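You operate a simulated robot arm through the tools that you are given. There is no shell and no other tool. Be economical: measure what you need, move in short steps, check, and stop when the job is done.

Carry out the task below with a simulated two-armed robot. There is one attempt and no reset: what you move stays moved.

Task
Take the red coin roll from the left end of the front desk and put it on the red card. Then switch the black printer power switch off. Then take the stamp on the customer side of counter 21 and put it away on the left end of the front desk. Then put three of the transfer holders from the customer side of counter 21 on the top of the tall desk. Then take the ticket holder from the teller side of counter 21 and leave it on top of the black toner cartridge there. Then open the grey printer front door. Keep to this order. Set down upright: transfer holder, ticket holder.

Only the result counts: the job must be done as asked and must still hold three seconds after the hand-in. Knocking over, shifting, dropping, spilling or breaking anything else fails it.

Robot
Two 6-joint arms with two-finger parallel grippers on one trunk, on a base that drives. Base frame: it is fixed to the floor where the robot stands at the start and does not move with it; the origin is under the middle of the robot, x ahead of it, y to its left, z up; the surface under the hand at the start is at about z = 750. Readings come in mm, degrees, newtons and seconds.
The left shoulder is at the start at [60, 187, 1072], the right one opposite. With the tool pointing down near the work surface each hand reaches from about 220 to 620 mm from the robot's upright axis, wherever it stands, measured 20 degrees to its own side. Places, roughly: black printer power switch [2600, 200, 1000]; grey printer front door [300, -800, 900]; left end of the front desk [700, 800, 800]; red card [500, 750, 750]; red coin roll [500, 250, 750]; stamp [-3000, 3000, 750]; ticket holder [-2250, 3000, 750]; toner cartridge [-2250, 3250, 750]; top of the tall desk [-6200, 3700, 1000]; transfer holder [-3000, 2750, 750]. Payload 1.57 kg a hand.
Tool frame (each hand has its own): the origin (TCP) lies between the finger pads and is the grasp point; the fingertips stand 30 mm ahead of it; z points along the fingers, y is the line along which they close. The gripper opens to 110 mm. The fingers are 24 mm wide and 12 mm thick; the gripper's body (48 by 112 mm) begins 78 mm behind the TCP.
Orientation is told as [roll, pitch, yaw] about the base's x, y, z axes, in that order, counted from this pose: with the fingers straight down and closing along the base's y, the tool's x points along the base's -x, its y along +y and its z along -z.

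Tools
- The arms move only by the tool play_rows. It takes "left_motion", "right_motion" or both (then of equal length, played together; a hand with none holds still); each is a list of rows, each a list of 3 entries, a list of its own where there are three numbers: the shift along the base's x, y, z in units of 30 mm (1.0 is 30 mm), then the turn, a rotation vector about the base's x, y, z in units of 8 degrees (1.0 is 8 degrees), then the finger opening in mm, from 0 to 110. In form: [[[x, y, z], [rx, ry, rz], jaw], ...]. A call has 1 to 12 rows; each row shifts and turns the commanded pose from where the row before left it. A call with a number of a shift or a turn outside -1 to 1 is refused whole. A row lasts 0.2 s, in which the tool goes at most 50 mm and 8.6 degrees; a call with a longer step from one row to the next is refused whole, and so is a gripper value outside its range. A pose out of reach is approached as far as the arm can. The call stops where the force on the tool passes 40 N (or 10 N more than at its start, if that is more) or the arm is blocked; 0.2 s more then pass. The fingers move at their own pace (about 153 mm/s each) and stop on an object; they squeeze with about 43 N. The grip force told is the motor's: it shows also when the fingers shut on nothing. Time passes only in rows, and 0.2 s behind the last, so rows that do not move let the fingers close. The reply holds the time, the measured pose of the TCP, the force on the tool along the base axes, the opening and the grip force, in the units named above and with some noise, with the torque about the TCP (base axes, N m) and any sound that the robot's microphone picked up, and new pictures: "views" is both (left out), scene, wrist or none (wrist: the cameras of the hands that moved).
- Cameras (640 x 400 px; columns grow to the right, rows downward): "scene" is now at [10.8, -1.1, 1605.7]; the picture's right is [-0.03, -1.00, -0.00], its down [-0.83, 0.02, -0.55] and it looks along [0.55, -0.02, -0.83] (base axes); focal length 240 px, centre (320, 200). "left" rides on the left gripper at [70, -16, -141] in its tool frame; the picture's right is [0.23, 0.97, 0.00], its down [-0.85, 0.20, -0.48] and it looks along [-0.47, 0.11, 0.88] (tool axes); focal length 222 px, centre (320, 200). "right" rides on the right gripper at [70, 16, -141] in its tool frame; the picture's right is [-0.23, 0.97, 0.00], its down [-0.86, -0.20, -0.48] and it looks along [-0.47, -0.11, 0.88] (tool axes); focal length 222 px, centre (320, 200). There is no depth. A picture from a camera that has moved, and an enlarged one, comes with that camera's place and axes in the base frame and with its lens.
- slide_trunk(by): slides the trunk up (or, below 0, down) by that many mm; the arms and the scene camera ride with it, the base frame stays. It gives what a move gives, with no picture.
- roll_base(legs): drives the robot by 1 to 6 legs, each [ahead, left, turn to the left] in mm, mm and degrees, along the robot's own axes; the way and the turn of a leg run together, so that a leg with both is an arc; at most 1500 mm and 180 degrees a leg. The arms and the cameras ride along, it lands a little off, and it stops where it bumps. It gives what a move gives, and a new picture of the scene camera.
- turn_head(pan, tilt): turns the head with the scene camera to pan (to the left, within 86 degrees either way) and tilt (down, from -29 to 69), counted from straight ahead of the robot. It gives what a move gives, and a new picture of the scene camera.
- inspect(camera, box): a new picture of the part [left, top, right, bottom] of that camera's present view, enlarged. No time passes.
- job_done(): hands the job in; it is judged then, once.

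Work in short steps. Places have to be worked out from the pictures, the camera data and where the tool is seen: move nearer, look again, correct. Check each grasp and each placing, and mend what went wrong. You have 207 turns and 260 pictures in all, those below and enlarged ones among them. Open the grippers and draw the arms clear of the work before you hand the job in, unless the task says otherwise; then end with one line.

The tools are called after "Call:" by a JSON object that holds its "api" and its "payload". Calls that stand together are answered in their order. play_rows: Moves the arms, as the interface text tells. Its arguments: {"type":"object","properties":{"left_motion":{"type":"array","items":{"type":"array"}},"right_motion":{"type":"array","items":{"type":"array"}},"views":{"type":"string","enum":["both","scene","wrist","none"]}},"required":[]} The other tools are called the same way: slide_trunk (by) slides the trunk up or down; roll_base (legs) drives the base; turn_head (pan, tilt) turns the head that bears the scene camera; inspect (camera, box) takes an enlarged picture of a part of a camera's view; job_done () hands the job in.

At the start:

```text
time_s: 0.0
left_ee_pos: [403.3, -53.0, 1100.5]
left_orientation: [-0.2, 0.0, -0.1]
left_wrist_force: [-0.9, 0.6, 0.4]
left_wrist_torque: [0.02, 0.0, 0.03]
left_gripper_width: 110.0
left_gripper_force: 0.0
right_ee_pos: [357.9, -376.1, 1044.6]
right_orientation: [-0.1, 0.1, 0.0]
right_wrist_force: [0.0, 0.3, 0.7]
right_wrist_torque: [0.0, 0.04, -0.04]
right_gripper_width: 110.0
right_gripper_force: 0.1
trunk travel left (down, up): [-700.0, 290.0]
robot x, y, heading: [0.6, 0.0, 0.4]
head pan, tilt: [-1.6, 56.6]
```

scene: 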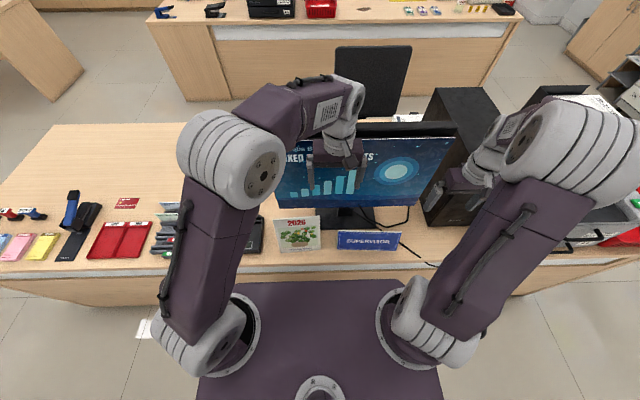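
right: 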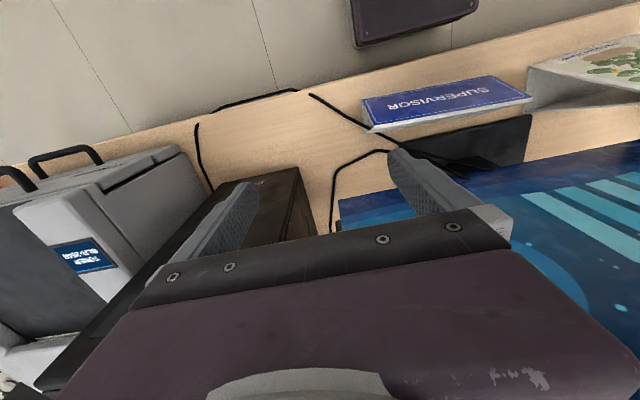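
left: 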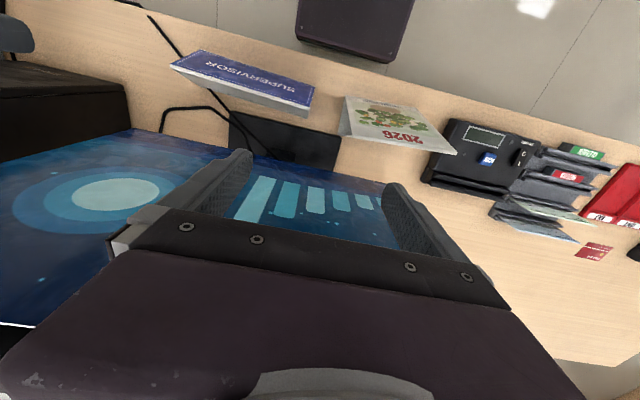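

The desk in front holds cards, red trays and small items on the left. I turn the head left to see the left end of the desk.

Call:
{"api": "turn_head", "payload": {"pan": 45, "tilt": 50}}

Call:
{"api": "inspect", "payload": {"camera": "scene", "box": [160, 100, 480, 300]}}

```text
time_s: 1.1
left_ee_pos: [402.2, -52.8, 1100.6]
left_orientation: [-0.1, 0.0, 0.0]
left_wrist_force: [0.1, 0.1, -0.1]
left_wrist_torque: [-0.02, 0.0, -0.03]
left_gripper_width: 109.9
left_gripper_force: 0.1
right_ee_pos: [358.3, -376.6, 1044.7]
right_orientation: [0.0, 0.0, 0.0]
right_wrist_force: [0.4, 0.8, -0.3]
right_wrist_torque: [-0.01, 0.03, 0.01]
right_gripper_width: 109.8
right_gripper_force: 0.1
trunk travel left (down, up): [-700.0, 290.0]
robot x, y, heading: [-2.7, 0.1, 0.0]
head pan, tilt: [45.0, 50.0]
camera scene: at [-5.1, 55.3, 1614.2], right [0.71, -0.71, 0.0], down [-0.54, -0.54, -0.64], along [0.45, 0.45, -0.77], focal length 240 px, centre (320, 200)
```

scene: 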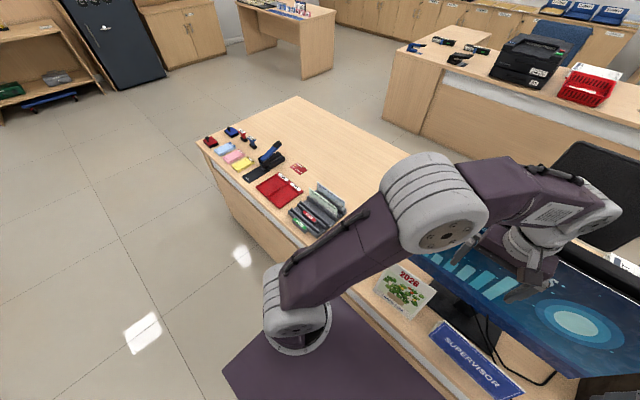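

```text
2.00 times, centred on (320, 200) of scene
camera zoom: at [-5.1, 55.3, 1614.2], right [0.71, -0.71, 0.0], down [-0.54, -0.54, -0.64], along [0.45, 0.45, -0.77], focal length 480 px, centre (320, 200)
```

zoom: 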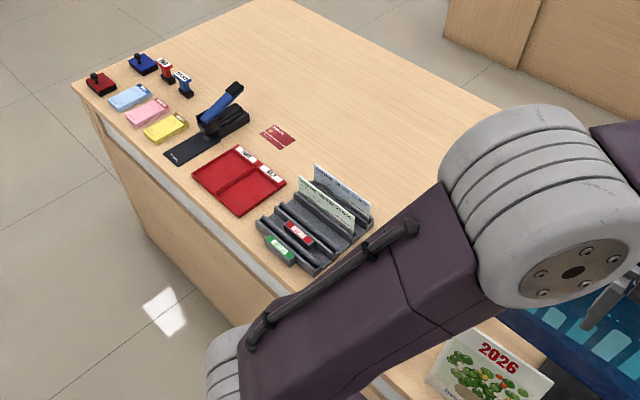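

Let me look closer at the rack and the dark item near it from the left wrist camera.

Call:
{"api": "inspect", "payload": {"camera": "left", "box": [400, 80, 640, 280]}}

Call:
{"api": "inspect", "payload": {"camera": "scene", "box": [190, 110, 370, 250]}}

```text
2.00 times, centred on (520, 180) of left
camera zoom: at [332.8, -67.2, 1243.8], right [-0.23, 0.97, 0.0], down [0.85, 0.2, 0.48], along [0.47, 0.11, -0.88], focal length 444 px, centre (-80, 240)
```

zoom: 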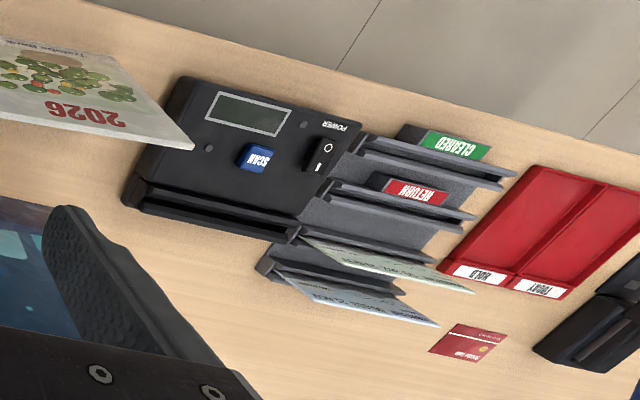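

```text
2.86 times, centred on (280, 180) of scene
camera zoom: at [-5.1, 55.3, 1614.2], right [0.71, -0.71, 0.0], down [-0.54, -0.54, -0.64], along [0.45, 0.45, -0.77], focal length 685 px, centre (434, 257)
```

zoom: 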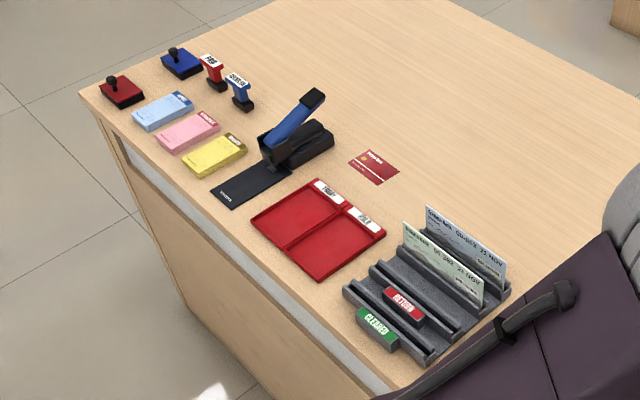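

No coin roll is in view yet; it may be hidden by the arm. I move the left hand sideways to look again.

Call:
{"api": "play_rows", "payload": {"left_motion": [[[0, 1, 0], [0, 0, 0], 110], [[0, 1, 0], [0, 0, 0], 110], [[0, 1, 0], [0, 0, 0], 110], [[0, 1, 0], [0, 0, 0], 110], [[0, 1, 0], [0, 0, 0], 110], [[0, 1, 0], [0, 0, 0], 110], [[0, 1, 0], [0, 0, 0], 110], [[0, 1, 0], [0, 0, 0], 110]], "views": "both"}}

Call:
{"api": "turn_head", "payload": {"pan": 15, "tilt": 56}}

```text
time_s: 2.9
left_ee_pos: [403.1, 189.1, 1101.7]
left_orientation: [-0.1, -0.1, 0.0]
left_wrist_force: [-0.2, 0.1, 0.6]
left_wrist_torque: [0.0, 0.0, -0.02]
left_gripper_width: 109.9
left_gripper_force: 0.0
right_ee_pos: [358.7, -375.6, 1043.6]
right_orientation: [0.0, 0.0, 0.0]
right_wrist_force: [-0.3, 0.4, -0.2]
right_wrist_torque: [-0.03, -0.02, 0.02]
right_gripper_width: 109.7
right_gripper_force: 0.1
trunk travel left (down, up): [-700.0, 290.0]
robot x, y, heading: [1.9, -2.1, 0.3]
head pan, tilt: [45.0, 50.0]
camera scene: at [-5.1, 56.5, 1614.1], right [0.71, -0.71, 0.0], down [-0.54, -0.54, -0.64], along [0.45, 0.45, -0.77], focal length 240 px, centre (320, 200)
camera left: at [332.6, 174.7, 1244.2], right [-0.23, 0.97, 0.0], down [0.85, 0.2, 0.48], along [0.47, 0.11, -0.88], focal length 222 px, centre (320, 200)
```

scene: 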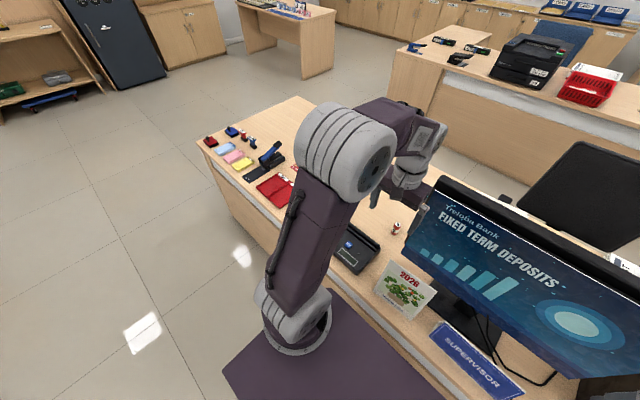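
left: 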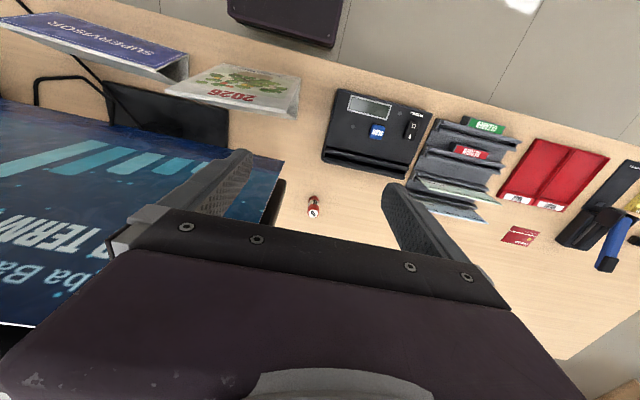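

```text
time_s: 3.9
left_ee_pos: [401.8, 187.7, 1102.2]
left_orientation: [-0.1, 0.0, -0.1]
left_wrist_force: [0.4, -0.3, 0.2]
left_wrist_torque: [0.0, -0.01, 0.0]
left_gripper_width: 110.1
left_gripper_force: 0.0
right_ee_pos: [359.3, -374.5, 1045.0]
right_orientation: [0.0, 0.0, 0.0]
right_wrist_force: [-0.1, 0.5, 0.5]
right_wrist_torque: [0.0, -0.01, 0.02]
right_gripper_width: 110.1
right_gripper_force: 0.2
trunk travel left (down, up): [-700.0, 290.0]
robot x, y, heading: [-0.2, -1.6, -0.1]
head pan, tilt: [15.0, 56.0]
camera scene: at [9.0, 19.5, 1606.4], right [0.26, -0.97, 0.0], down [-0.8, -0.22, -0.56], along [0.54, 0.15, -0.83], focal length 240 px, centre (320, 200)
```

scene: 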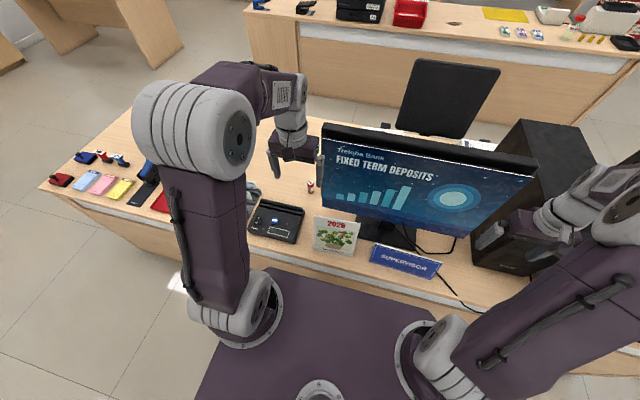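

The red roll shows at left-wrist pixel (313, 208), near (615, 224). I look closer.

Call:
{"api": "inspect", "payload": {"camera": "left", "box": [270, 170, 360, 230]}}

Call:
{"api": "inspect", "payload": {"camera": "scene", "box": [250, 150, 350, 220]}}

```text
6.67 times, centred on (315, 200) of left
camera zoom: at [332.7, 173.3, 1244.3], right [-0.23, 0.97, 0.0], down [0.85, 0.2, 0.48], along [0.47, 0.11, -0.88], focal length 1481 px, centre (353, 200)
```

zoom: 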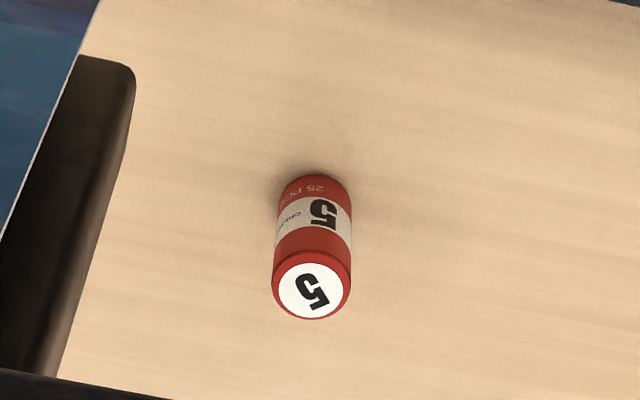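

```text
5.71 times, centred on (300, 185) of scene
camera zoom: at [9.0, 19.5, 1606.4], right [0.26, -0.97, 0.0], down [-0.8, -0.22, -0.56], along [0.54, 0.15, -0.83], focal length 1370 px, centre (434, 286)
```

zoom: 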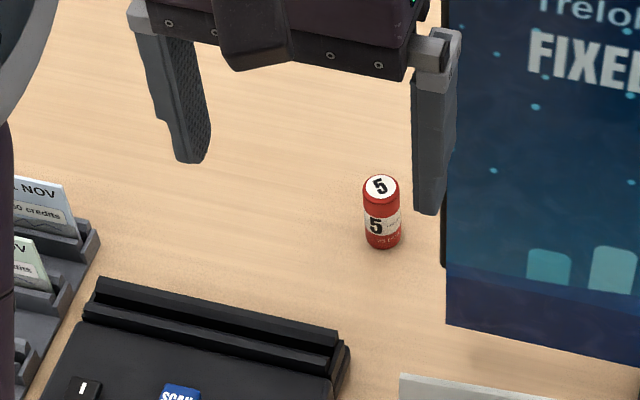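

The roll stands upright: top at about (602, 223, 810), Ø26. The monitor edge is near y≈150, so I turn the hand by -90° (closing along x) to keep its body slim beside the monitor, moving out over y≈278.

Call:
{"api": "play_rows", "payload": {"left_motion": [[[0, 0.75, 0], [0, 0, -0.9375], 70], [[0, 0.75, 0], [0, 0, -0.9375], 70], [[0, 0.75, 0], [0, 0, -0.9375], 70], [[0, 0.75, 0], [0, 0, -0.9375], 70], [[0.7, 0, 0], [0, 0, -0.9375], 70], [[0.7, 0, 0], [0, 0, -0.9375], 70], [[0.7, 0, 0], [0, 0, -0.9375], 70], [[0.7, 0, -0.5], [0, 0, -0.9375], 70], [[0.7, 0, -0.7], [0, 0, -0.9375], 70], [[0.7, 0, -0.7], [0, 0, -0.9375], 70], [[0.7, 0, -0.7], [0, 0, -0.9375], 70], [[0.7, 0, -0.7], [0, 0, -0.9375], 70]], "views": "both"}}

```text
time_s: 6.5
left_ee_pos: [572.2, 277.3, 1001.3]
left_orientation: [-0.1, 0.0, -90.1]
left_wrist_force: [0.1, -0.1, -0.2]
left_wrist_torque: [-0.03, 0.02, -0.01]
left_gripper_width: 69.8
left_gripper_force: 0.1
right_ee_pos: [359.8, -375.2, 1044.4]
right_orientation: [-0.1, 0.1, -0.1]
right_wrist_force: [0.1, 0.5, 0.1]
right_wrist_torque: [-0.03, 0.03, 0.02]
right_gripper_width: 109.6
right_gripper_force: 0.1
trunk travel left (down, up): [-700.0, 290.0]
robot x, y, heading: [0.2, 0.2, -0.1]
head pan, tilt: [15.0, 56.0]
camera scene: at [10.9, 19.9, 1606.4], right [0.26, -0.97, 0.0], down [-0.8, -0.21, -0.56], along [0.54, 0.14, -0.83], focal length 240 px, centre (320, 200)
camera left: at [556.7, 349.0, 1144.7], right [0.97, 0.23, 0.0], down [0.2, -0.86, 0.48], along [0.11, -0.47, -0.88], focal length 222 px, centre (320, 200)
```

scene: 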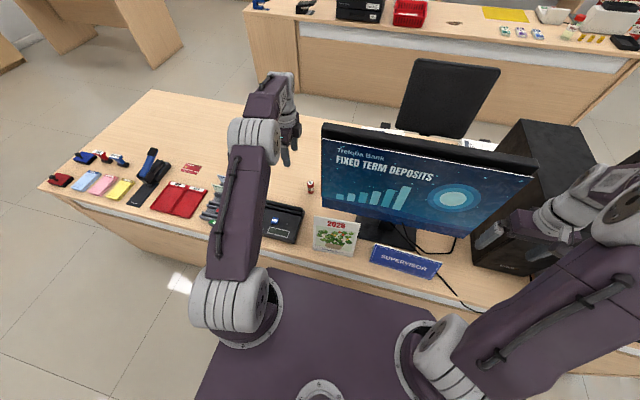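
left: 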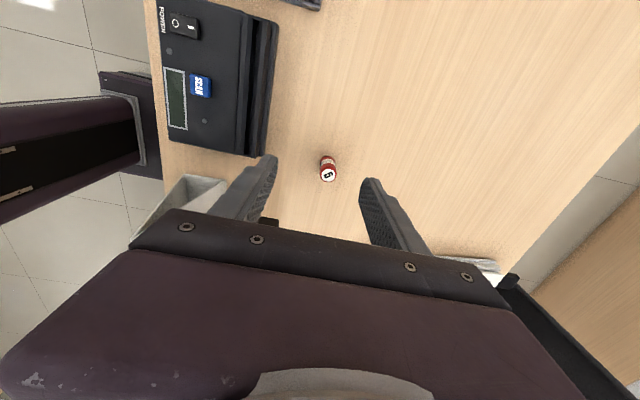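

Roll confirmed at (601, 220). I advance, lower beside it and look.

Call:
{"api": "play_rows", "payload": {"left_motion": [[[0.48, 0, -0.5], [0, 0, 0], 70], [[0.48, 0, -1], [0, 0, 0], 70], [[0, 0, -1], [0, 0, 0], 70], [[0, -0.5, -1], [0, 0, 0], 70], [[0, -0.9, -0.5], [0, 0, 0], 70], [[0, -0.5, 0], [0, 0, 0], 70]], "views": "both"}}

```text
time_s: 7.9
left_ee_pos: [591.4, 218.8, 882.0]
left_orientation: [-0.1, 0.0, -90.0]
left_wrist_force: [-0.1, 0.5, -0.3]
left_wrist_torque: [-0.01, -0.01, -0.02]
left_gripper_width: 70.1
left_gripper_force: 0.1
left hand out of reach, approached as far as the arm can: row 2
right_ee_pos: [358.5, -375.3, 1044.6]
right_orientation: [0.0, 0.0, 0.0]
right_wrist_force: [-0.8, -0.6, -0.1]
right_wrist_torque: [0.0, 0.04, -0.01]
right_gripper_width: 109.9
right_gripper_force: 0.2
trunk travel left (down, up): [-700.0, 290.0]
robot x, y, heading: [-3.6, 2.9, 0.2]
head pan, tilt: [15.0, 56.0]
camera scene: at [8.7, 19.0, 1606.4], right [0.26, -0.97, 0.0], down [-0.8, -0.21, -0.56], along [0.54, 0.14, -0.83], focal length 240 px, centre (320, 200)
camera left: at [575.0, 290.0, 1024.4], right [0.97, 0.23, 0.0], down [0.2, -0.85, 0.48], along [0.11, -0.47, -0.88], focal length 222 px, centre (320, 200)
```

scene: 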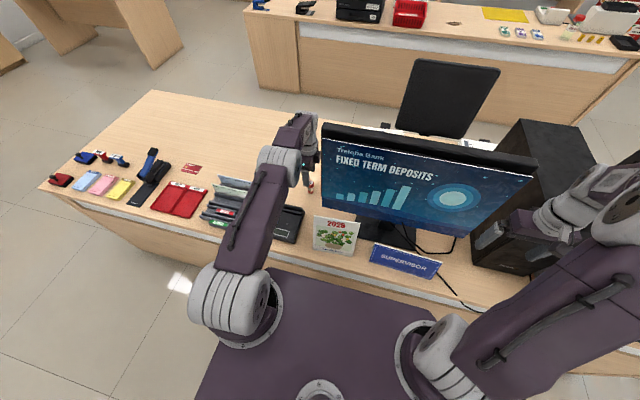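
left: 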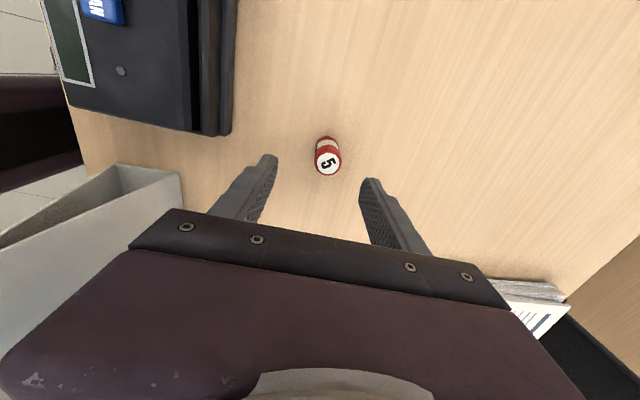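

Lined up within 9 mm; lower to z≈787 with a small forward correction.

Call:
{"api": "play_rows", "payload": {"left_motion": [[[0, 0, -1], [0, 0, 0], 70], [[0, 0, -1], [0, 0, 0], 70], [[0.2, 0.03, -1], [0, 0, 0], 70], [[0.1, 0, -0.15], [0, 0, 0], 70]], "views": "wrist"}}

```text
time_s: 8.9
left_ee_pos: [581.4, 218.5, 795.0]
left_orientation: [-0.2, 0.0, -90.0]
left_wrist_force: [-0.4, 0.5, -0.8]
left_wrist_torque: [0.0, 0.03, 0.01]
left_gripper_width: 69.7
left_gripper_force: 0.0
left hand out of reach, approached as far as the arm can: row 3, 4
right_ee_pos: [359.1, -375.9, 1043.4]
right_orientation: [-0.1, 0.0, 0.0]
right_wrist_force: [0.2, -0.2, -0.3]
right_wrist_torque: [0.0, -0.01, -0.03]
right_gripper_width: 109.9
right_gripper_force: 0.2
trunk travel left (down, up): [-700.0, 290.0]
robot x, y, heading: [2.7, 0.5, 0.2]
head pan, tilt: [15.0, 56.0]
camera left: at [565.8, 289.9, 938.3], right [0.97, 0.23, 0.0], down [0.2, -0.85, 0.48], along [0.11, -0.47, -0.88], focal length 222 px, centre (320, 200)
```

left: 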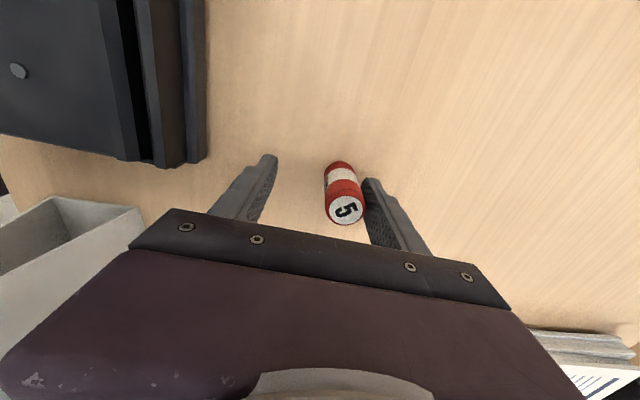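

The arm is at its reach limit. I raise both hands by 90 mm, then lower the trunk by 90 mm to gain reach.

Call:
{"api": "play_rows", "payload": {"left_motion": [[[0, 0, 1], [0, 0, 0], 70], [[0, 0, 1], [0, 0, 0], 70], [[0, 0, 1], [0, 0, 0], 70]], "right_motion": [[[0, 0, 1], [0, 0, 0], 110], [[0, 0, 1], [0, 0, 0], 110], [[0, 0, 1], [0, 0, 0], 110]], "views": "none"}}

Call:
{"api": "slide_trunk", "payload": {"by": -85}}

Call:
{"api": "play_rows", "payload": {"left_motion": [[[0, 0, 0], [0, 0, 0], 70]], "views": "wrist"}}

```text
time_s: 9.7
left_ee_pos: [582.2, 219.8, 886.9]
left_orientation: [0.0, 0.0, -90.1]
left_wrist_force: [0.4, -1.0, -0.6]
left_wrist_torque: [0.01, 0.01, -0.02]
left_gripper_width: 70.1
left_gripper_force: 0.1
right_ee_pos: [358.7, -376.2, 1135.3]
right_orientation: [0.1, 0.0, 0.0]
right_wrist_force: [-0.4, 1.2, 0.6]
right_wrist_torque: [-0.02, -0.02, 0.01]
right_gripper_width: 110.2
right_gripper_force: 0.1
trunk travel left (down, up): [-700.0, 290.0]
robot x, y, heading: [-2.9, -0.6, -0.2]
head pan, tilt: [15.0, 56.0]
```

```text
time_s: 10.9
left_ee_pos: [582.0, 219.5, 800.8]
left_orientation: [-0.1, 0.0, -90.1]
left_wrist_force: [0.5, -0.5, -0.3]
left_wrist_torque: [-0.03, 0.0, 0.01]
left_gripper_width: 70.2
left_gripper_force: 0.0
right_ee_pos: [357.3, -375.5, 1048.4]
right_orientation: [-0.1, 0.0, -0.1]
right_wrist_force: [-0.2, 0.1, -0.8]
right_wrist_torque: [-0.03, 0.0, -0.02]
right_gripper_width: 110.0
right_gripper_force: 0.1
trunk travel left (down, up): [-615.0, 375.0]
robot x, y, heading: [3.9, -1.8, -0.1]
head pan, tilt: [15.0, 56.0]
```

```text
time_s: 11.3
left_ee_pos: [581.7, 219.5, 800.8]
left_orientation: [-0.1, 0.0, -90.0]
left_wrist_force: [-0.3, 0.3, 0.1]
left_wrist_torque: [0.01, 0.01, -0.03]
left_gripper_width: 70.1
left_gripper_force: 0.1
right_ee_pos: [358.2, -376.0, 1049.2]
right_orientation: [0.0, 0.0, 0.0]
right_wrist_force: [-0.3, -0.2, 0.3]
right_wrist_torque: [0.02, -0.01, -0.01]
right_gripper_width: 109.8
right_gripper_force: 0.1
trunk travel left (down, up): [-615.0, 375.0]
robot x, y, heading: [-1.4, 3.3, -0.1]
head pan, tilt: [15.0, 56.0]
camera left: at [566.0, 291.0, 943.1], right [0.97, 0.23, 0.0], down [0.2, -0.85, 0.48], along [0.11, -0.47, -0.88], focal length 222 px, centre (320, 200)
```

left: 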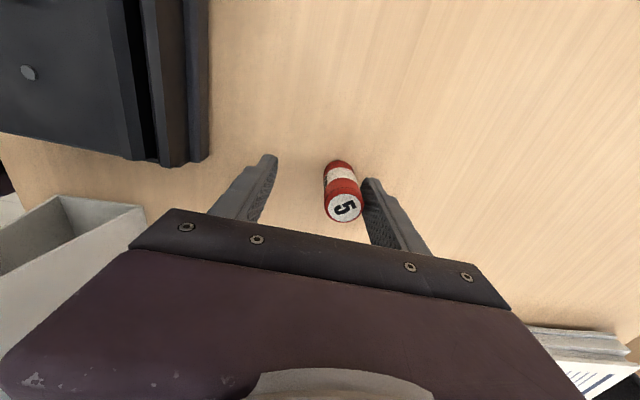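

Now shift +18 mm in x and down, then close on the roll at (600, 218).

Call:
{"api": "play_rows", "payload": {"left_motion": [[[0.3, 0, 0], [0, 0, 0], 70], [[0.3, -0.04, -0.4], [0, 0, 0], 70], [[0, 0, 0], [0, 0, 0], 15], [[0, 0, 0], [0, 0, 0], 15], [[0, 0, 0], [0, 0, 0], 15]], "views": "wrist"}}

```text
time_s: 12.5
left_ee_pos: [596.6, 217.4, 788.2]
left_orientation: [-0.1, -0.1, -89.9]
left_wrist_force: [-1.3, -0.6, 0.5]
left_wrist_torque: [-0.03, -0.01, -0.02]
left_gripper_width: 25.9
left_gripper_force: 37.0
left hand out of reach, approached as far as the arm can: row 2
right_ee_pos: [358.1, -375.7, 1048.1]
right_orientation: [0.0, 0.0, 0.0]
right_wrist_force: [-0.4, -0.5, 0.6]
right_wrist_torque: [0.0, -0.01, 0.04]
right_gripper_width: 110.0
right_gripper_force: 0.1
trunk travel left (down, up): [-615.0, 375.0]
robot x, y, heading: [-0.2, 1.7, 0.0]
head pan, tilt: [15.0, 56.0]
camera left: at [580.0, 289.4, 931.6], right [0.97, 0.23, 0.0], down [0.2, -0.85, 0.48], along [0.11, -0.47, -0.88], focal length 222 px, centre (320, 200)
```

left: 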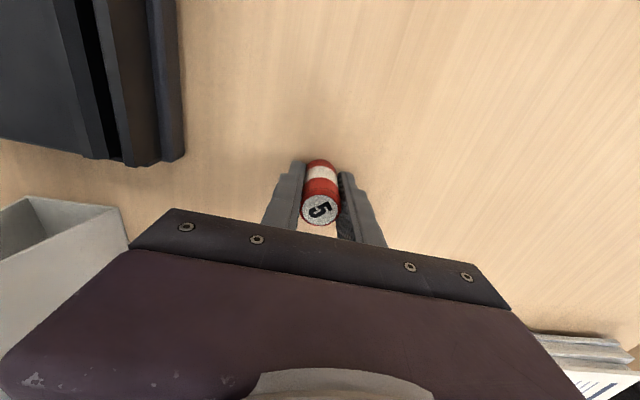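

Gripped (25.9 mm). Lift up, then draw both hands back for the drive left.

Call:
{"api": "play_rows", "payload": {"left_motion": [[[0, 0, 1], [0, 0, 0], 15], [[0, 0, 1], [0, 0, 0], 15], [[0, 0.3, 1], [0, 0, 0], 15], [[0, 0.5, 1], [0, 0, 0], 15], [[-0.3, 0.5, 1], [0, 0, 0], 15], [[-0.7, 0.5, 1], [0, 0, 0], 15], [[-0.7, 0.5, 1], [0, 0, 0], 15], [[-0.7, 0.5, 1], [0, 0, 0], 15], [[-0.7, 0, 0.5], [0, 0, 0], 15], [[-0.7, 0, 0], [0, 0, 0], 15], [[-0.7, 0, 0], [0, 0, 0], 15], [[-0.5, 0, 0], [0, 0, 0], 15]], "right_motion": [[[0, 0, 1], [0, 0, 0], 110], [[0, 0, 1], [0, 0, 0], 110], [[-0.5, 0, 0], [0, 0, 0], 110], [[-0.5, 0, 0], [0, 0, 0], 110], [[-0.5, 0, 0], [0, 0, 0], 110], [[-0.5, 0, 0], [0, 0, 0], 110], [[-0.5, 0, 0], [0, 0, 0], 110], [[0, 0, 0], [0, 0, 0], 110], [[0, 0, 0], [0, 0, 0], 110], [[0, 0, 0], [0, 0, 0], 110], [[0, 0, 0], [0, 0, 0], 110], [[0, 0, 0], [0, 0, 0], 110]], "views": "scene"}}

Call:
{"api": "roll_base", "payload": {"legs": [[0, 450, 0]]}}

```text
time_s: 15.1
left_ee_pos: [551.8, 300.2, 1028.5]
left_orientation: [-0.3, 0.0, -90.0]
left_wrist_force: [0.2, 0.4, -2.1]
left_wrist_torque: [-0.02, 0.01, 0.03]
left_gripper_width: 25.9
left_gripper_force: 36.6
left hand out of reach, approached as far as the arm can: row 4, 6, 7, 8, 9, 10, 11, 12
right_ee_pos: [282.8, -375.7, 1109.6]
right_orientation: [0.0, 0.0, 0.0]
right_wrist_force: [0.4, -0.5, 0.0]
right_wrist_torque: [0.01, -0.02, 0.01]
right_gripper_width: 109.9
right_gripper_force: 0.0
trunk travel left (down, up): [-615.0, 375.0]
robot x, y, heading: [0.4, -0.9, -0.2]
head pan, tilt: [15.0, 56.0]
camera scene: at [9.5, 19.6, 1521.4], right [0.26, -0.97, 0.0], down [-0.8, -0.21, -0.56], along [0.54, 0.14, -0.83], focal length 240 px, centre (320, 200)
```

scene: 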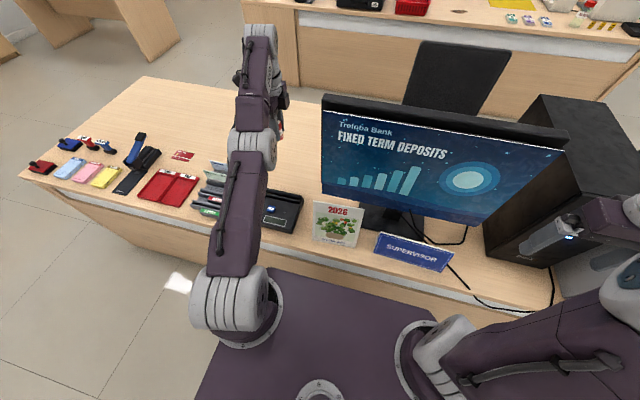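

```text
time_s: 17.8
left_ee_pos: [551.8, 749.8, 1028.6]
left_orientation: [-0.3, -0.2, -90.0]
left_wrist_force: [-0.6, -0.5, -2.2]
left_wrist_torque: [0.01, -0.01, 0.02]
left_gripper_width: 25.7
left_gripper_force: 37.1
right_ee_pos: [282.9, 75.8, 1108.7]
right_orientation: [0.0, 0.0, 0.1]
right_wrist_force: [-0.4, 0.1, -0.6]
right_wrist_torque: [0.0, 0.0, 0.0]
right_gripper_width: 110.0
right_gripper_force: 0.1
trunk travel left (down, up): [-615.0, 375.0]
robot x, y, heading: [-2.6, 448.1, 0.0]
head pan, tilt: [15.0, 56.0]
camera scene: at [9.3, 468.8, 1521.4], right [0.26, -0.97, 0.0], down [-0.8, -0.21, -0.56], along [0.54, 0.14, -0.83], focal length 240 px, centre (320, 200)
```

scene: 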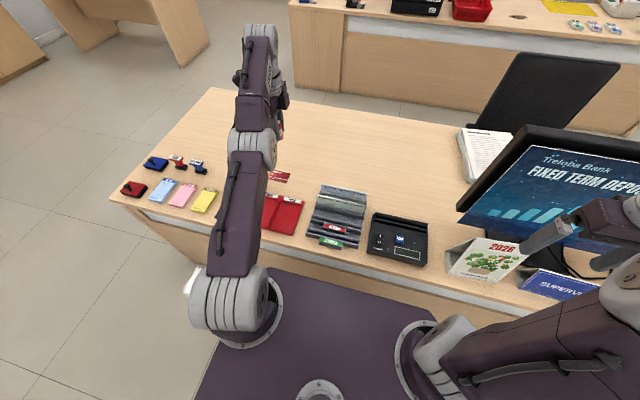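

Card at about (577, 797); I drive 130 mm more to the left so it lies within reach.

Call:
{"api": "roll_base", "payload": {"legs": [[0, 130, 0]]}}

Call:
{"api": "play_rows", "payload": {"left_motion": [[[0, 0, 0], [0, 0, 0], 15]], "views": "wrist"}}

```text
time_s: 19.1
left_ee_pos: [552.2, 877.5, 1029.6]
left_orientation: [-0.2, -0.1, -90.0]
left_wrist_force: [0.0, -0.1, -1.8]
left_wrist_torque: [0.01, 0.01, 0.04]
left_gripper_width: 25.7
left_gripper_force: 37.2
right_ee_pos: [281.8, 203.6, 1108.6]
right_orientation: [0.0, 0.0, 0.0]
right_wrist_force: [-0.2, -1.3, -0.1]
right_wrist_torque: [0.03, 0.02, -0.04]
right_gripper_width: 109.9
right_gripper_force: 0.0
trunk travel left (down, up): [-615.0, 375.0]
robot x, y, heading: [2.6, 579.1, -0.0]
head pan, tilt: [15.0, 56.0]
camera scene: at [9.3, 598.0, 1521.4], right [0.26, -0.97, 0.0], down [-0.8, -0.21, -0.56], along [0.54, 0.14, -0.83], focal length 240 px, centre (320, 200)
```

scene: 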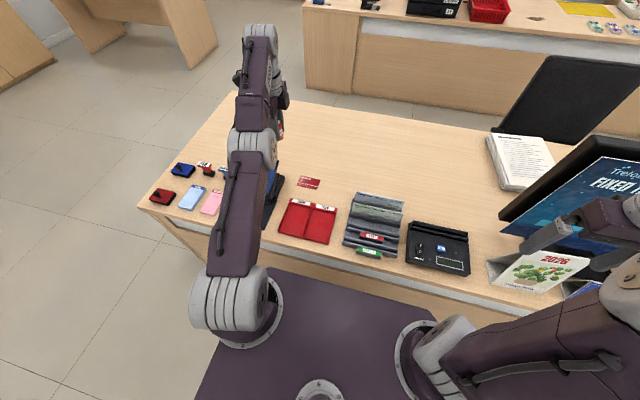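

```text
time_s: 19.5
left_ee_pos: [552.7, 877.0, 1029.3]
left_orientation: [-0.2, 0.1, -90.1]
left_wrist_force: [0.6, -0.9, -1.5]
left_wrist_torque: [-0.01, 0.01, -0.02]
left_gripper_width: 25.8
left_gripper_force: 36.6
right_ee_pos: [281.8, 203.6, 1108.2]
right_orientation: [0.0, 0.1, 0.0]
right_wrist_force: [-0.4, 0.0, 0.2]
right_wrist_torque: [0.03, 0.0, -0.02]
right_gripper_width: 110.2
right_gripper_force: 0.0
trunk travel left (down, up): [-615.0, 375.0]
robot x, y, heading: [-0.8, 583.3, -0.1]
head pan, tilt: [15.0, 56.0]
camera left: at [536.1, 948.9, 1171.9], right [0.97, 0.23, -0.01], down [0.2, -0.86, 0.48], along [0.1, -0.47, -0.88], focal length 222 px, centre (320, 200)
```

left: 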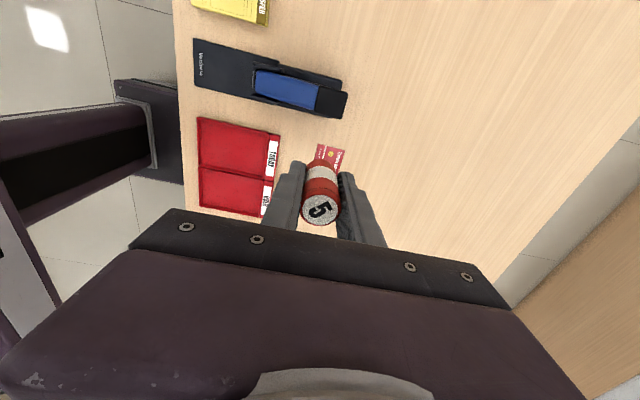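

Card spans x 553–606, y 755–841. I move over its centre and lower to z≈805 first.

Call:
{"api": "play_rows", "payload": {"left_motion": [[[0, -0.7, -0.5], [0, 0, 0], 15], [[0, -0.7, -1], [0, 0, 0], 15], [[0, -0.7, -1], [0, 0, 0], 15], [[0, -0.56, -1], [0, 0, 0], 15], [[0.2, 0, -1], [0, 0, 0], 15], [[0.4, 0, -1], [0, 0, 0], 15], [[0.26, 0, -1], [0, 0, 0], 15], [[0, 0, -0.9], [0, 0, 0], 15]], "views": "both"}}

```text
time_s: 21.3
left_ee_pos: [596.3, 830.6, 849.2]
left_orientation: [-0.3, -0.1, -90.1]
left_wrist_force: [0.3, -1.0, -0.9]
left_wrist_torque: [-0.01, -0.05, 0.04]
left_gripper_width: 25.9
left_gripper_force: 37.1
left hand out of reach, approached as far as the arm can: row 1, 2, 3, 4, 6, 7
right_ee_pos: [282.7, 204.1, 1108.2]
right_orientation: [0.0, -0.1, 0.0]
right_wrist_force: [0.5, 0.2, -0.2]
right_wrist_torque: [0.03, -0.01, -0.04]
right_gripper_width: 109.9
right_gripper_force: 0.1
trunk travel left (down, up): [-615.0, 375.0]
robot x, y, heading: [-0.5, 580.1, -0.2]
head pan, tilt: [15.0, 56.0]
camera scene: at [9.6, 598.9, 1521.4], right [0.26, -0.97, 0.0], down [-0.8, -0.21, -0.56], along [0.54, 0.14, -0.83], focal length 240 px, centre (320, 200)
camera left: at [580.1, 901.3, 991.1], right [0.97, 0.23, -0.01], down [0.2, -0.85, 0.48], along [0.1, -0.47, -0.88], focal length 222 px, centre (320, 200)
```

scene: 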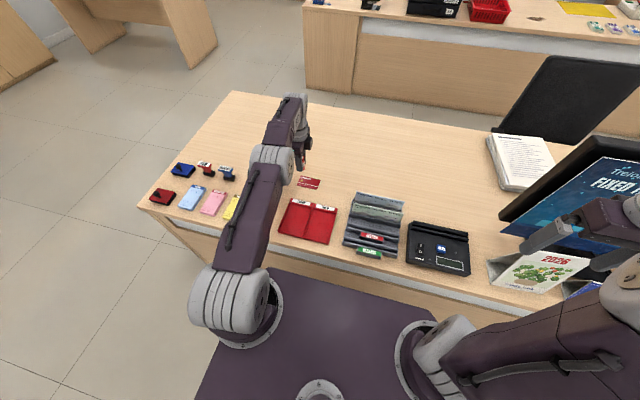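
left: 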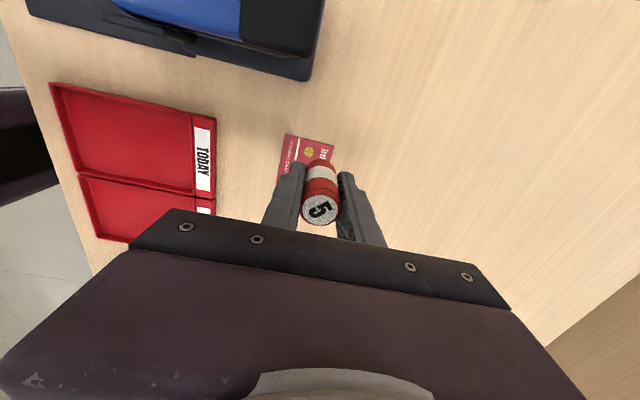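

Shift to (579, 798) and down to z≈800.

Call:
{"api": "play_rows", "payload": {"left_motion": [[[-0.28, -0.55, -0.5], [0, 0, 0], 15], [[-0.28, -0.55, -0.6], [0, 0, 0], 15], [[0, 0, -0.5], [0, 0, 0], 15]], "views": "wrist"}}

```text
time_s: 22.1
left_ee_pos: [578.9, 796.3, 799.5]
left_orientation: [-0.3, -0.1, -90.1]
left_wrist_force: [0.6, -0.7, -1.6]
left_wrist_torque: [0.02, 0.04, -0.01]
left_gripper_width: 25.5
left_gripper_force: 37.2
right_ee_pos: [284.2, 204.5, 1108.0]
right_orientation: [0.0, 0.2, -0.1]
right_wrist_force: [-0.2, -0.3, 0.0]
right_wrist_torque: [0.0, 0.01, 0.01]
right_gripper_width: 110.0
right_gripper_force: 0.1
trunk travel left (down, up): [-615.0, 375.0]
robot x, y, heading: [2.0, 577.7, 0.1]
head pan, tilt: [15.0, 56.0]
camera left: at [563.4, 868.0, 943.0], right [0.97, 0.23, -0.01], down [0.2, -0.85, 0.48], along [0.1, -0.47, -0.88], focal length 222 px, centre (320, 200)
```

left: 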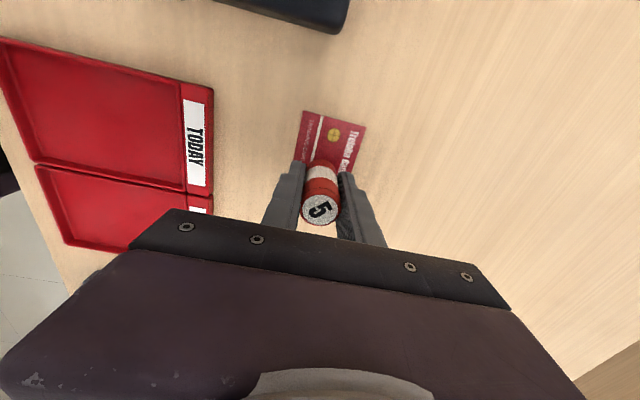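

Centred over the card. Lower to contact gently.

Call:
{"api": "play_rows", "payload": {"left_motion": [[[0, 0, -0.18], [0, 0, 0], 15], [[0, 0, -0.14], [0, 0, 0], 15]], "views": "none"}}

```text
time_s: 22.7
left_ee_pos: [577.8, 796.0, 791.6]
left_orientation: [-0.3, -0.1, -90.1]
left_wrist_force: [-0.1, -1.5, -1.6]
left_wrist_torque: [0.01, 0.03, -0.01]
left_gripper_width: 25.8
left_gripper_force: 36.7
right_ee_pos: [282.0, 204.5, 1107.8]
right_orientation: [0.0, 0.0, 0.1]
right_wrist_force: [0.6, -0.1, -0.3]
right_wrist_torque: [0.03, -0.02, 0.04]
right_gripper_width: 109.8
right_gripper_force: 0.0
trunk travel left (down, up): [-615.0, 375.0]
robot x, y, heading: [0.3, 581.2, 0.2]
head pan, tilt: [15.0, 56.0]
```

Call:
{"api": "play_rows", "payload": {"left_motion": [[[0, 0, -0.1], [0, 0, 0], 15]], "views": "none"}}

```text
time_s: 23.1
left_ee_pos: [578.2, 795.2, 789.7]
left_orientation: [-0.2, 0.0, -90.1]
left_wrist_force: [-0.2, 0.7, 3.5]
left_wrist_torque: [0.01, -0.02, 0.01]
left_gripper_width: 25.8
left_gripper_force: 36.5
right_ee_pos: [282.1, 202.9, 1109.4]
right_orientation: [0.0, 0.0, -0.1]
right_wrist_force: [-0.3, 0.5, -0.6]
right_wrist_torque: [-0.02, 0.02, 0.0]
right_gripper_width: 109.9
right_gripper_force: 0.0
trunk travel left (down, up): [-615.0, 375.0]
robot x, y, heading: [1.1, 580.7, 0.2]
head pan, tilt: [15.0, 56.0]
```

Force turned upward (+3.5 N): contact. Open and lift away.

Call:
{"api": "play_rows", "payload": {"left_motion": [[[0, 0, 0], [0, 0, 0], 60], [[0, 0, 0], [0, 0, 0], 60], [[0, 0, 1], [0, 0, 0], 60], [[0, 0, 1], [0, 0, 0], 60], [[0, 0, 1], [0, 0, 0], 60], [[0, 0, 1], [0, 0, 0], 60], [[-0.5, 0, 1], [0, 0, 0], 60]], "views": "wrist"}}

```text
time_s: 24.7
left_ee_pos: [561.3, 797.2, 938.2]
left_orientation: [-0.2, -0.2, -90.0]
left_wrist_force: [0.4, -0.7, 0.1]
left_wrist_torque: [-0.01, 0.0, 0.0]
left_gripper_width: 60.0
left_gripper_force: 0.1
right_ee_pos: [281.4, 203.8, 1108.9]
right_orientation: [0.0, -0.1, 0.0]
right_wrist_force: [-0.2, 0.0, -0.4]
right_wrist_torque: [-0.02, 0.0, 0.02]
right_gripper_width: 110.1
right_gripper_force: 0.1
trunk travel left (down, up): [-615.0, 375.0]
robot x, y, heading: [2.8, 579.4, 0.1]
head pan, tilt: [15.0, 56.0]
camera left: at [546.0, 868.7, 1082.3], right [0.97, 0.23, 0.0], down [0.2, -0.85, 0.48], along [0.11, -0.47, -0.88], focal length 222 px, centre (320, 200)
```

left: 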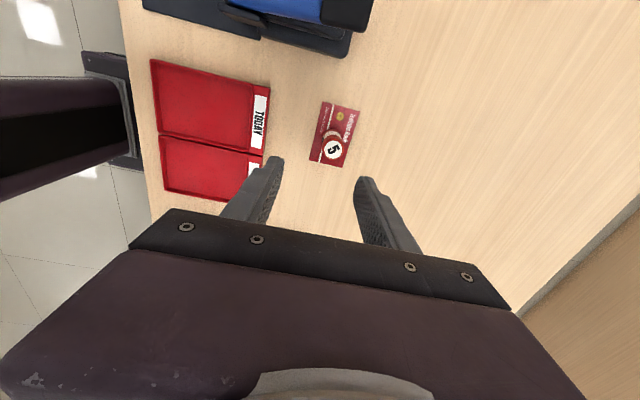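

The roll stands on the card. Now retract the left arm and turn it back to yaw 0, then look toward the black printer.

Call:
{"api": "play_rows", "payload": {"left_motion": [[[-0.5, 0, 1], [0, 0, 0.9375], 60], [[-0.5, 0, 1], [0, 0, 0.9375], 60], [[-0.5, 0, 1], [0, 0, 0.9375], 60], [[-0.7, 0, 1], [0, 0, 0.9375], 60], [[-0.7, 0, 1], [0, 0, 0.9375], 60], [[-0.7, 0, 0], [0, 0, 0.9375], 60], [[-0.7, 0, 0], [0, 0, 0.9375], 60], [[-0.7, 0, 0], [0, 0, 0.9375], 60], [[-0.7, 0, 0], [0, 0, 0.9375], 60], [[-0.7, 0, 0], [0, 0, 0.9375], 60], [[-0.7, 0, 0], [0, 0, 0.9375], 60], [[-0.7, 0, 0], [0, 0, 0.9375], 60]], "views": "none"}}

Call:
{"api": "turn_head", "payload": {"pan": 0, "tilt": 25}}

Call:
{"api": "turn_head", "payload": {"pan": 60, "tilt": 25}}

Call:
{"api": "turn_head", "payload": {"pan": -60, "tilt": 25}}

```text
time_s: 27.3
left_ee_pos: [329.4, 795.9, 1088.6]
left_orientation: [-0.4, -0.2, 0.1]
left_wrist_force: [-0.7, -0.3, 0.1]
left_wrist_torque: [0.02, 0.01, 0.02]
left_gripper_width: 60.1
left_gripper_force: 0.2
right_ee_pos: [282.7, 204.6, 1108.8]
right_orientation: [0.1, 0.0, -0.1]
right_wrist_force: [-0.1, -0.3, 0.2]
right_wrist_torque: [0.0, 0.0, -0.01]
right_gripper_width: 110.0
right_gripper_force: 0.0
trunk travel left (down, up): [-615.0, 375.0]
robot x, y, heading: [-1.4, 574.8, 0.2]
head pan, tilt: [15.0, 56.0]
```

```text
time_s: 28.3
left_ee_pos: [330.2, 796.5, 1089.5]
left_orientation: [-0.3, -0.1, -0.1]
left_wrist_force: [0.3, 0.2, -0.5]
left_wrist_torque: [-0.02, 0.0, 0.02]
left_gripper_width: 60.1
left_gripper_force: 0.1
right_ee_pos: [282.5, 204.2, 1108.5]
right_orientation: [0.0, 0.0, 0.1]
right_wrist_force: [0.3, -0.2, -0.8]
right_wrist_torque: [-0.01, -0.02, -0.02]
right_gripper_width: 109.9
right_gripper_force: 0.0
trunk travel left (down, up): [-615.0, 375.0]
robot x, y, heading: [-0.8, 577.7, -0.0]
head pan, tilt: [0.0, 25.0]
camera scene: at [32.2, 580.2, 1566.6], right [0.0, -1.0, 0.0], down [-0.42, 0.0, -0.91], along [0.91, 0.0, -0.42], focal length 240 px, centre (320, 200)
```

scene: 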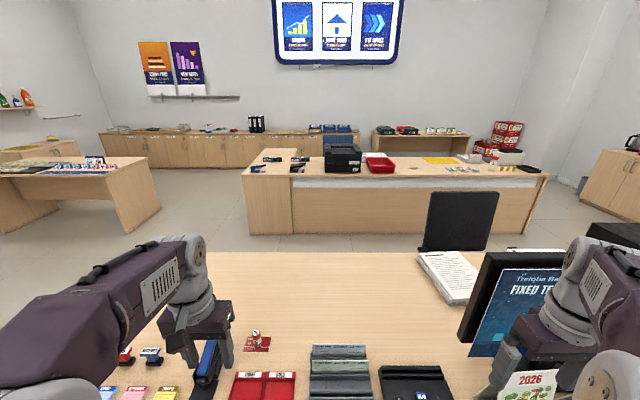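

```text
time_s: 29.6
left_ee_pos: [328.8, 796.7, 1088.0]
left_orientation: [-0.3, -0.1, -0.1]
left_wrist_force: [0.1, 0.4, -0.1]
left_wrist_torque: [-0.02, 0.04, -0.02]
left_gripper_width: 60.0
left_gripper_force: 0.0
right_ee_pos: [281.6, 203.8, 1108.7]
right_orientation: [-0.1, 0.0, 0.0]
right_wrist_force: [0.4, 0.1, 0.3]
right_wrist_torque: [-0.02, -0.01, 0.02]
right_gripper_width: 110.2
right_gripper_force: 0.1
trunk travel left (down, up): [-615.0, 375.0]
robot x, y, heading: [-2.6, 577.7, 0.1]
head pan, tilt: [60.0, 25.0]
camera scene: at [-13.5, 659.9, 1566.7], right [0.87, -0.5, 0.0], down [-0.21, -0.37, -0.91], along [0.45, 0.78, -0.42], focal length 240 px, centre (320, 200)
```

scene: 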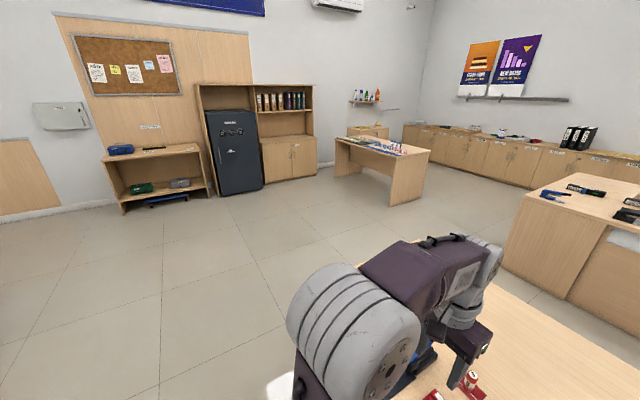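

```text
time_s: 31.6
left_ee_pos: [330.3, 795.8, 1088.6]
left_orientation: [-0.3, -0.2, -0.1]
left_wrist_force: [-0.4, 0.3, 0.7]
left_wrist_torque: [0.03, -0.01, -0.05]
left_gripper_width: 60.0
left_gripper_force: 0.1
right_ee_pos: [283.1, 203.3, 1108.1]
right_orientation: [0.0, 0.0, 0.0]
right_wrist_force: [0.4, -0.4, 0.2]
right_wrist_torque: [-0.04, 0.02, 0.02]
right_gripper_width: 109.9
right_gripper_force: 0.1
trunk travel left (down, up): [-615.0, 375.0]
robot x, y, heading: [1.2, 584.3, 0.1]
head pan, tilt: [-60.0, 25.0]
camera scene: at [-13.6, 500.4, 1566.7], right [-0.87, -0.5, 0.0], down [-0.21, 0.37, -0.91], along [0.45, -0.78, -0.42], focal length 240 px, centre (320, 200)
```

scene: 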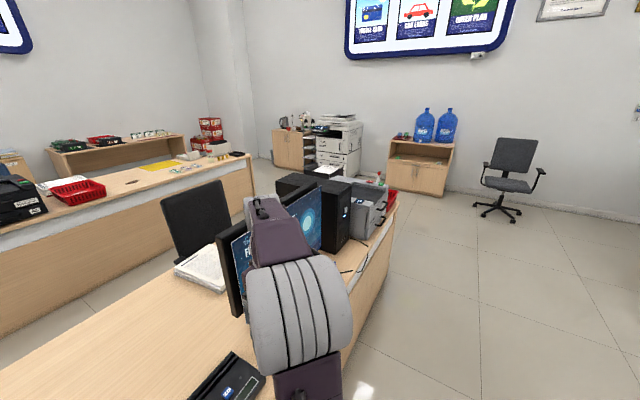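

The black printer stands on the middle counter. Zoom on it.

Call:
{"api": "turn_head", "payload": {"pan": -5, "tilt": 20}}

Call:
{"api": "inspect", "payload": {"camera": "scene", "box": [200, 140, 360, 240]}}

Call:
{"api": "inspect", "payload": {"camera": "scene", "box": [290, 150, 340, 182]}}

```text
time_s: 32.8
left_ee_pos: [329.1, 796.8, 1088.1]
left_orientation: [-0.3, -0.1, -0.1]
left_wrist_force: [-0.8, -0.1, -0.6]
left_wrist_torque: [-0.01, 0.01, 0.0]
left_gripper_width: 60.0
left_gripper_force: 0.0
right_ee_pos: [280.9, 203.0, 1108.3]
right_orientation: [0.0, 0.0, 0.0]
right_wrist_force: [1.0, 0.5, 0.1]
right_wrist_torque: [0.0, -0.01, -0.01]
right_gripper_width: 109.9
right_gripper_force: 0.0
trunk travel left (down, up): [-615.0, 375.0]
robot x, y, heading: [-3.8, 578.6, 0.2]
head pan, tilt: [-5.0, 20.0]
camera scene: at [33.0, 571.9, 1574.7], right [-0.09, -1.0, 0.0], down [-0.34, 0.03, -0.94], along [0.94, -0.08, -0.34], focal length 240 px, centre (320, 200)
```

scene: 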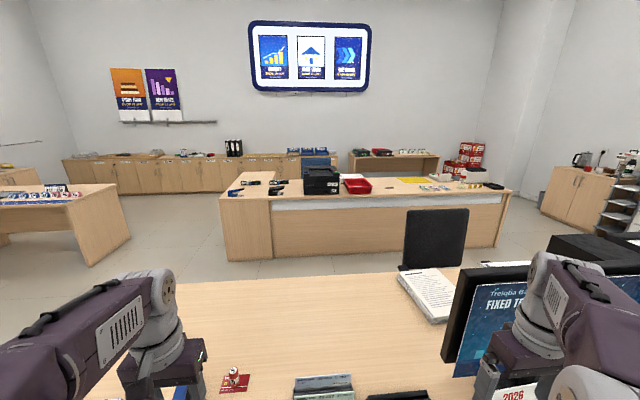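

```text
4.00 times, centred on (280, 190) of scene
camera zoom: at [33.0, 571.9, 1574.7], right [-0.09, -1.0, 0.0], down [-0.34, 0.03, -0.94], along [0.94, -0.08, -0.34], focal length 959 px, centre (480, 240)
```

zoom: 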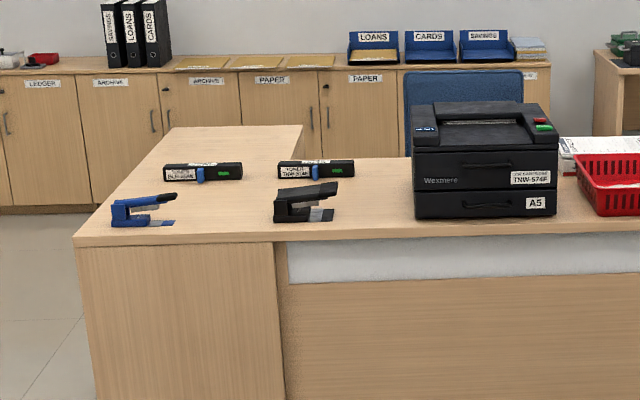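

```text
12.50 times, centred on (315, 166) of scene
camera zoom: at [33.0, 571.9, 1574.7], right [-0.09, -1.0, 0.0], down [-0.34, 0.03, -0.94], along [0.94, -0.08, -0.34], focal length 2998 px, centre (382, 625)
```

zoom: 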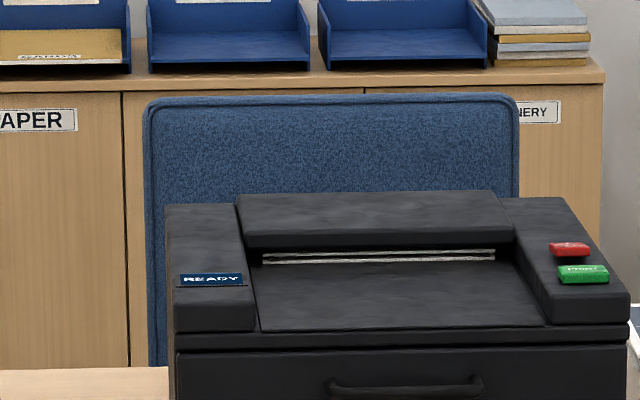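

The printer occupies about x≥2500, y 160–540 on the middle counter. I drive around the left end of the front desk into the aisle.

Call:
{"api": "roll_base", "payload": {"legs": [[-150, 0, 0], [0, 1320, 0], [1500, 0, 0], [450, 0, 0], [0, -1300, 0]]}}

```text
time_s: 56.0
left_ee_pos: [2132.8, 803.3, 1088.4]
left_orientation: [-0.2, 0.0, -0.4]
left_wrist_force: [-0.2, -0.4, 0.0]
left_wrist_torque: [-0.01, 0.01, 0.03]
left_gripper_width: 60.2
left_gripper_force: 0.1
right_ee_pos: [2083.4, 211.3, 1107.7]
right_orientation: [0.0, 0.0, -0.5]
right_wrist_force: [0.4, -0.2, 0.1]
right_wrist_torque: [-0.01, 0.02, 0.01]
right_gripper_width: 110.0
right_gripper_force: 0.0
trunk travel left (down, up): [-615.0, 375.0]
robot x, y, heading: [1803.4, 588.7, -0.7]
head pan, tilt: [-5.0, 20.0]
camera scene: at [1836.0, 580.9, 1574.8], right [-0.09, -1.0, 0.0], down [-0.34, 0.03, -0.94], along [0.94, -0.09, -0.34], focal length 240 px, centre (320, 200)
```

scene: 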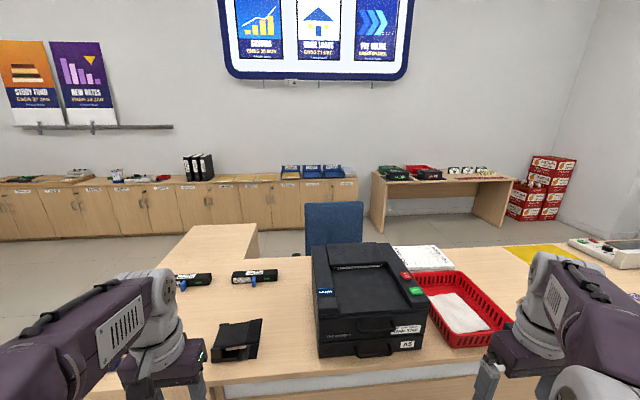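

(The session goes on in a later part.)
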